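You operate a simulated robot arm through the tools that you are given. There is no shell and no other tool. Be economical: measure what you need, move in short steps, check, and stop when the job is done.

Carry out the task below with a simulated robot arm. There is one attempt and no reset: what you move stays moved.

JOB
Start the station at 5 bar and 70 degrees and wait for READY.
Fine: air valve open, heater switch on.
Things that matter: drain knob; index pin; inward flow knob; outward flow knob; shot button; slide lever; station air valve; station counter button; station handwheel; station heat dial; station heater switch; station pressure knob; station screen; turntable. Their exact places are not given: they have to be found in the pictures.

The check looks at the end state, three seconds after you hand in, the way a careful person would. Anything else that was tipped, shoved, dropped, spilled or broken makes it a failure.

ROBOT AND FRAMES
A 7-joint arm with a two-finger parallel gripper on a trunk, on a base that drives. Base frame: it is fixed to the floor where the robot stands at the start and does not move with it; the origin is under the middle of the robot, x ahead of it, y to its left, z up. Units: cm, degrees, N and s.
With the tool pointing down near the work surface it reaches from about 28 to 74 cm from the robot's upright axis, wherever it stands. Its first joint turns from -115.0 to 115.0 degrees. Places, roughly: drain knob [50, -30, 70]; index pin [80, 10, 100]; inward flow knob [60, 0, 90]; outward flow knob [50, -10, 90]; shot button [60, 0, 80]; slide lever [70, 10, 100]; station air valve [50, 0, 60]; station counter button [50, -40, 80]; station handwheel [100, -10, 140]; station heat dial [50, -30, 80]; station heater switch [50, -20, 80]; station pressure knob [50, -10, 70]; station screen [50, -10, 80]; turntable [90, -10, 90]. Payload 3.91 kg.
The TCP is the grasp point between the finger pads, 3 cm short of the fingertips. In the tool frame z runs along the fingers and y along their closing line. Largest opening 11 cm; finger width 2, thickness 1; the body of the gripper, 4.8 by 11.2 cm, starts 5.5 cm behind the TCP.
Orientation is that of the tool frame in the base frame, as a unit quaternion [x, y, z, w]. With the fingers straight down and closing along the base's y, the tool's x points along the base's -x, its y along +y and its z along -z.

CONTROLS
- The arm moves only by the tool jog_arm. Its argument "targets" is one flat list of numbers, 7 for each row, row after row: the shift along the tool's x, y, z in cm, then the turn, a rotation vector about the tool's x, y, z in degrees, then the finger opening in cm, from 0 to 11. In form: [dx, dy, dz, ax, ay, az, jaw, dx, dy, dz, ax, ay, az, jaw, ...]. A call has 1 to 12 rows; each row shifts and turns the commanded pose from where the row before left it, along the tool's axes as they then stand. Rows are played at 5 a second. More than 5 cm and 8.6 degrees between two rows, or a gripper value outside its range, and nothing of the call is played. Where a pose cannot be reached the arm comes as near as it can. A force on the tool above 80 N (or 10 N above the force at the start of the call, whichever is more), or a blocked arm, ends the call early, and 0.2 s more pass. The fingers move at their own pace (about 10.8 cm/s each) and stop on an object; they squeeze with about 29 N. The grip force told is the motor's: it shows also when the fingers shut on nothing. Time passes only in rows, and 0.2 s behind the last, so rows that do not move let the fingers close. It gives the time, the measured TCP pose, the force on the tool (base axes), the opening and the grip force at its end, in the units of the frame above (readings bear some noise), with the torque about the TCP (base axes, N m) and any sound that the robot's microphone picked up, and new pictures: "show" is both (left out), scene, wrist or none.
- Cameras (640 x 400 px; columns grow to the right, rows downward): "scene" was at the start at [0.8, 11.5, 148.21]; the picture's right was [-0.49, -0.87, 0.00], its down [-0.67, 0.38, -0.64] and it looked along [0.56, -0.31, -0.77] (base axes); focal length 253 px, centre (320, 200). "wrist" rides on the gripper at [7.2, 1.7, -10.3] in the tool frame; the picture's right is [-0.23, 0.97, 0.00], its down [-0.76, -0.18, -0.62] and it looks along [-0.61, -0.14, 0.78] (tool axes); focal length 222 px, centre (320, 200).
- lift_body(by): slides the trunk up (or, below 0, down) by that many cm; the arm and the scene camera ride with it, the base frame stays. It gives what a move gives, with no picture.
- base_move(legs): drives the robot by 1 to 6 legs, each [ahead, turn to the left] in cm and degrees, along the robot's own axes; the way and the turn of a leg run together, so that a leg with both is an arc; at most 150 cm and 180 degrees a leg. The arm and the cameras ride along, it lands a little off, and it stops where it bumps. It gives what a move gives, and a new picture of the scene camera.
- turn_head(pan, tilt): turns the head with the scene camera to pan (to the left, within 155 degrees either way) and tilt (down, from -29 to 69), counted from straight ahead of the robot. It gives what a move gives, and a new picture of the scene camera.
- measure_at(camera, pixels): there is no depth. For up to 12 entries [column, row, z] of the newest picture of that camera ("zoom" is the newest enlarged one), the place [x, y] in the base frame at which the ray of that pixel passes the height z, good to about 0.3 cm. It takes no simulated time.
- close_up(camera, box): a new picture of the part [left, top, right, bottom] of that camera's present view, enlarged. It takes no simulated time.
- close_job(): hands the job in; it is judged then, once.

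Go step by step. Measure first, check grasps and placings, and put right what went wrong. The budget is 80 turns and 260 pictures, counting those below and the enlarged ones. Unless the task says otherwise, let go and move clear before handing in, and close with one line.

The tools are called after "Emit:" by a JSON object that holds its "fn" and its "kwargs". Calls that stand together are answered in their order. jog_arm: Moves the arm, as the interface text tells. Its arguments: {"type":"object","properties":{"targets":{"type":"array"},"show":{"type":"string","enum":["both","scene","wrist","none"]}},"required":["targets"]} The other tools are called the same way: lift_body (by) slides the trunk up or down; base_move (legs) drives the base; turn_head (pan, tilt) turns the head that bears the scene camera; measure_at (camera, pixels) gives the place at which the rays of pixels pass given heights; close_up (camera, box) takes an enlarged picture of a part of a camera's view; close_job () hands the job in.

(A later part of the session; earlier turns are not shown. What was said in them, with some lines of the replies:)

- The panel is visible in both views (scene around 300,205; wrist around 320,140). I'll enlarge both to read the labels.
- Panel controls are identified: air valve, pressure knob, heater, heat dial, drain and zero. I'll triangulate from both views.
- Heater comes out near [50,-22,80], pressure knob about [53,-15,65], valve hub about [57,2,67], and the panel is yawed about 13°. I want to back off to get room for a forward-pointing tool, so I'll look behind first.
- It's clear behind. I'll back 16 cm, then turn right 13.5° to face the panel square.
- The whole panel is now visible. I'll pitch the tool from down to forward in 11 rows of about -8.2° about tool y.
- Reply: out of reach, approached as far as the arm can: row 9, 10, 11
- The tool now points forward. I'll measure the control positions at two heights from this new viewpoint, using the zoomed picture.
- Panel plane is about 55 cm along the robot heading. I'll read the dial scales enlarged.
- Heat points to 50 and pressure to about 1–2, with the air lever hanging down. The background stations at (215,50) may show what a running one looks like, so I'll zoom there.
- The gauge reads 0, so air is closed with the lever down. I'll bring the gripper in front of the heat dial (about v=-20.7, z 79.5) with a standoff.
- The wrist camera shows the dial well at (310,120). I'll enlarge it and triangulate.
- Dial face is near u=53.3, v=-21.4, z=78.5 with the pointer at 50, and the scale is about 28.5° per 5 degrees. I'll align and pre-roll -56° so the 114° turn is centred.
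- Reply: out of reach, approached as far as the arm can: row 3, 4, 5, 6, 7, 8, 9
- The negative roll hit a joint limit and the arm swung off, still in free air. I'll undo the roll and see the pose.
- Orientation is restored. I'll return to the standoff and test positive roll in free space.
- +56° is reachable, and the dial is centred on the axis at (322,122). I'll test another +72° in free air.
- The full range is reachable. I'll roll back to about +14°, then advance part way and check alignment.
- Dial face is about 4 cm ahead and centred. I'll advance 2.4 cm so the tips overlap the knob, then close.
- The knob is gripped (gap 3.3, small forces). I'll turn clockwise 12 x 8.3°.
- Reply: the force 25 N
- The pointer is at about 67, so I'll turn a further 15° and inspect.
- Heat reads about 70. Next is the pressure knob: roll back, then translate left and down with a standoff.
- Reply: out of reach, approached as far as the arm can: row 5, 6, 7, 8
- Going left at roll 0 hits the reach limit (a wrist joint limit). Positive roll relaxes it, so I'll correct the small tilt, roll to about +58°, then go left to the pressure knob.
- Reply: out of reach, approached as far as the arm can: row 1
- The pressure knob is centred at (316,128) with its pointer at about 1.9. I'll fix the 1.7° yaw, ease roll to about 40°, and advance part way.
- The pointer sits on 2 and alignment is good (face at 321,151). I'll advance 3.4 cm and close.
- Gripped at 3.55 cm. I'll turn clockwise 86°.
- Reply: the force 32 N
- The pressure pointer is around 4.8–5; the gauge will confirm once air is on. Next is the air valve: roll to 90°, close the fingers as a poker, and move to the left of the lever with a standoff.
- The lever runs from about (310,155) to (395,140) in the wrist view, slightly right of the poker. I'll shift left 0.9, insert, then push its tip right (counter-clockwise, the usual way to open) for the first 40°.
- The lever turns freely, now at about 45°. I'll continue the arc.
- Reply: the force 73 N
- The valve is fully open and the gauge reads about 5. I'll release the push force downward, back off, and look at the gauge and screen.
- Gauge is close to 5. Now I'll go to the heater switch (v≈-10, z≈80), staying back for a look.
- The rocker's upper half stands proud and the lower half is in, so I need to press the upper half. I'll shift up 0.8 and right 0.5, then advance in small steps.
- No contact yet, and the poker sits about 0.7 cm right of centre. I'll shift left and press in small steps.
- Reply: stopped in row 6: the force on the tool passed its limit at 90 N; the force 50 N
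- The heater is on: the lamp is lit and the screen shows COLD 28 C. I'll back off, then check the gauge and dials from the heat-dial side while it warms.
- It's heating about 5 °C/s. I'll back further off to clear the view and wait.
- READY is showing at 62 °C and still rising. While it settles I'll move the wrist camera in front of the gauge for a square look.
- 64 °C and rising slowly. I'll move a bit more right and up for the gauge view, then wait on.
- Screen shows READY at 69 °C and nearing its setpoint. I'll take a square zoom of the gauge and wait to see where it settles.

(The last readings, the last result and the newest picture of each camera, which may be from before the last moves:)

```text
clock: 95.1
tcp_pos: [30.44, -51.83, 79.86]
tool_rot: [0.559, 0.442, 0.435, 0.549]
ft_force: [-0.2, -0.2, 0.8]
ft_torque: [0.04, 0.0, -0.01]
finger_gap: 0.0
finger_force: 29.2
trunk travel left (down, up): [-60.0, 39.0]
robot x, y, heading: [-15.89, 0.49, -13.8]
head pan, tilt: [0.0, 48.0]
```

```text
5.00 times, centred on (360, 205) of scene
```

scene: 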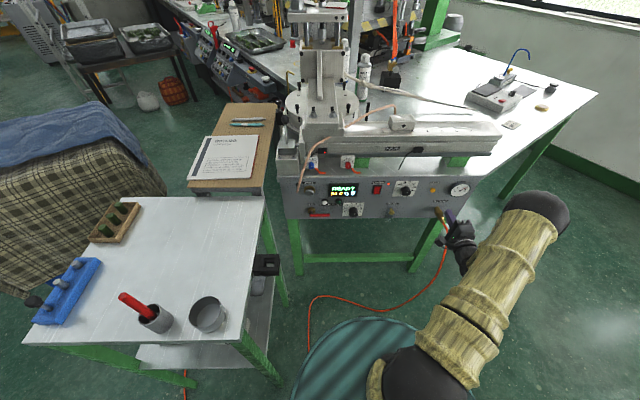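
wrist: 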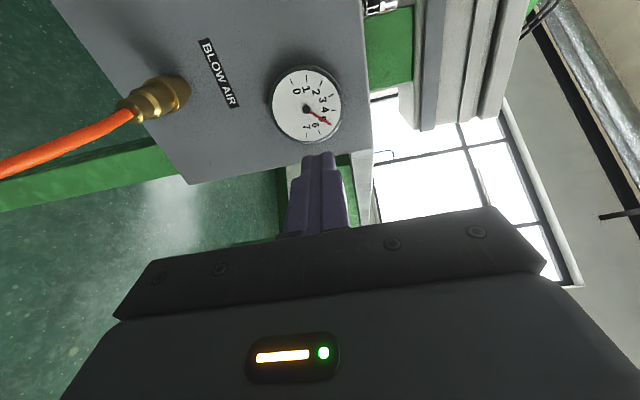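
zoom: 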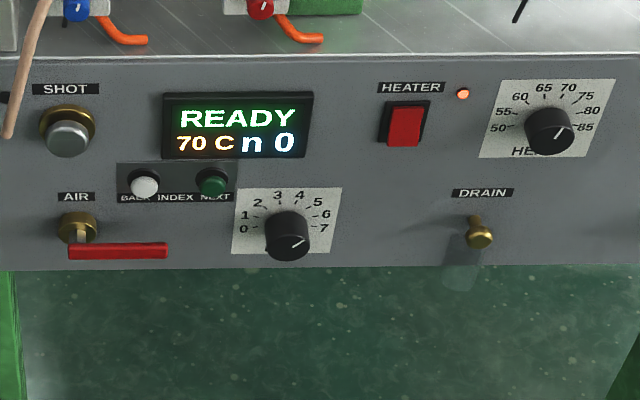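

The gauge needle is right on the 5 tick and the screen reads READY 70 C. One more short wait to confirm it doesn't climb further.

Emit:
{"fn": "jog_arm", "kwargs": {"targets": [0, 0, 0, 0, 0, 0, 0, 0, 0, 0, 0, 0, 0, 0, 0, 0, 0, 0, 0, 0, 0, 0, 0, 0, 0, 0, 0, 0, 0, 0, 0, 0, 0, 0, 0, 0, 0, 0, 0, 0, 0, 0, 0, 0, 0, 0, 0, 0, 0, 0, 0, 0, 0, 0, 0, 0, 0, 0, 0, 0, 0, 0, 0, 0, 0, 0, 0, 0, 0, 0, 0, 0, 0, 0, 0, 0, 0, 0, 0, 0, 0, 0, 0, 0], "show": "none"}}

Emit:
{"fn": "jog_arm", "kwargs": {"targets": [0, 0, 0, 0, 0, 0, 0, 0, 0, 0, 0, 0, 0, 0, 0, 0, 0, 0, 0, 0, 0, 0, 0, 0, 0, 0, 0, 0, 0, 0, 0, 0, 0, 0, 0, 0, 0, 0, 0, 0, 0, 0, 0, 0, 0, 0, 0, 0, 0, 0, 0, 0, 0, 0, 0, 0, 0, 0, 0, 0, 0, 0, 0, 0, 0, 0, 0, 0, 0, 0, 0, 0, 0, 0, 0, 0, 0, 0, 0, 0, 0, 0, 0, 0], "show": "none"}}

Emit:
{"fn": "jog_arm", "kwargs": {"targets": [0, 0, 0, 0, 0, 0, 0, 0, 0, 0, 0, 0, 0, 0, 0, 0, 0, 0, 0, 0, 0, 0, 0, 0, 0, 0, 0, 0, 0, 0, 0, 0, 0, 0, 0, 0, 0, 0, 0, 0, 0, 0, 0, 0, 0, 0, 0, 0, 0, 0, 0, 0, 0, 0, 0, 0, 0, 0, 0, 0, 0, 0, 0, 0, 0, 0, 0, 0, 0, 0, 0, 0, 0, 0, 0, 0, 0, 0, 0, 0, 0, 0, 0, 0], "show": "none"}}

Emit:
{"fn": "close_up", "kwargs": {"camera": "scene", "box": [296, 165, 424, 245]}}

```text
clock: 97.7
tcp_pos: [30.49, -51.78, 79.92]
tool_rot: [0.56, 0.442, 0.436, 0.549]
ft_force: [0.2, -0.4, -0.2]
ft_torque: [-0.02, -0.01, -0.01]
finger_gap: 0.01
finger_force: 28.7
trunk travel left (down, up): [-60.0, 39.0]
robot x, y, heading: [-15.91, 0.24, -13.4]
head pan, tilt: [0.0, 48.0]
```

```text
clock: 100.3
tcp_pos: [30.34, -51.82, 79.81]
tool_rot: [0.56, 0.442, 0.435, 0.549]
ft_force: [0.6, -0.2, 0.0]
ft_torque: [0.02, 0.0, 0.0]
finger_gap: 0.0
finger_force: 28.7
trunk travel left (down, up): [-60.0, 39.0]
robot x, y, heading: [-16.09, 0.36, -13.3]
head pan, tilt: [0.0, 48.0]
```

```text
clock: 102.9
tcp_pos: [30.41, -51.78, 79.93]
tool_rot: [0.559, 0.442, 0.435, 0.55]
ft_force: [-0.8, -0.6, -0.6]
ft_torque: [-0.02, 0.01, 0.02]
finger_gap: 0.0
finger_force: 29.3
trunk travel left (down, up): [-60.0, 39.0]
robot x, y, heading: [-15.6, -0.08, -13.8]
head pan, tilt: [0.0, 48.0]
```

```text
5.00 times, centred on (360, 205) of scene
```

zoom: 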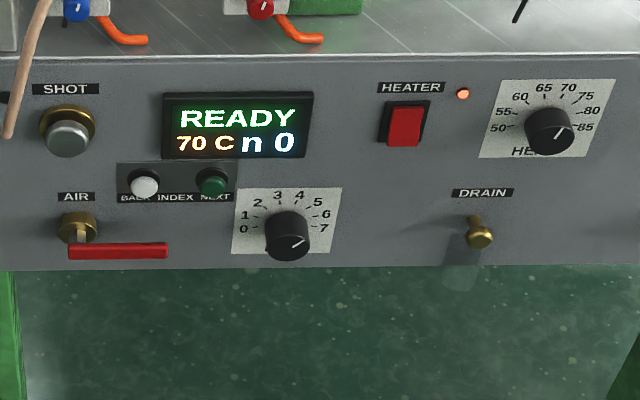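

The screen holds READY at 70 C with the gauge at 5 bar, air open and heater on, and the arm is clear. Handing in.

Emit:
{"fn": "close_job", "kwargs": {}}

```text
The job is handed in.
```

The station is running: the screen holds READY at 70 °C, the gauge reads 5 bar, the air valve is open and the heater is on, and the job is handed in with the arm clear.
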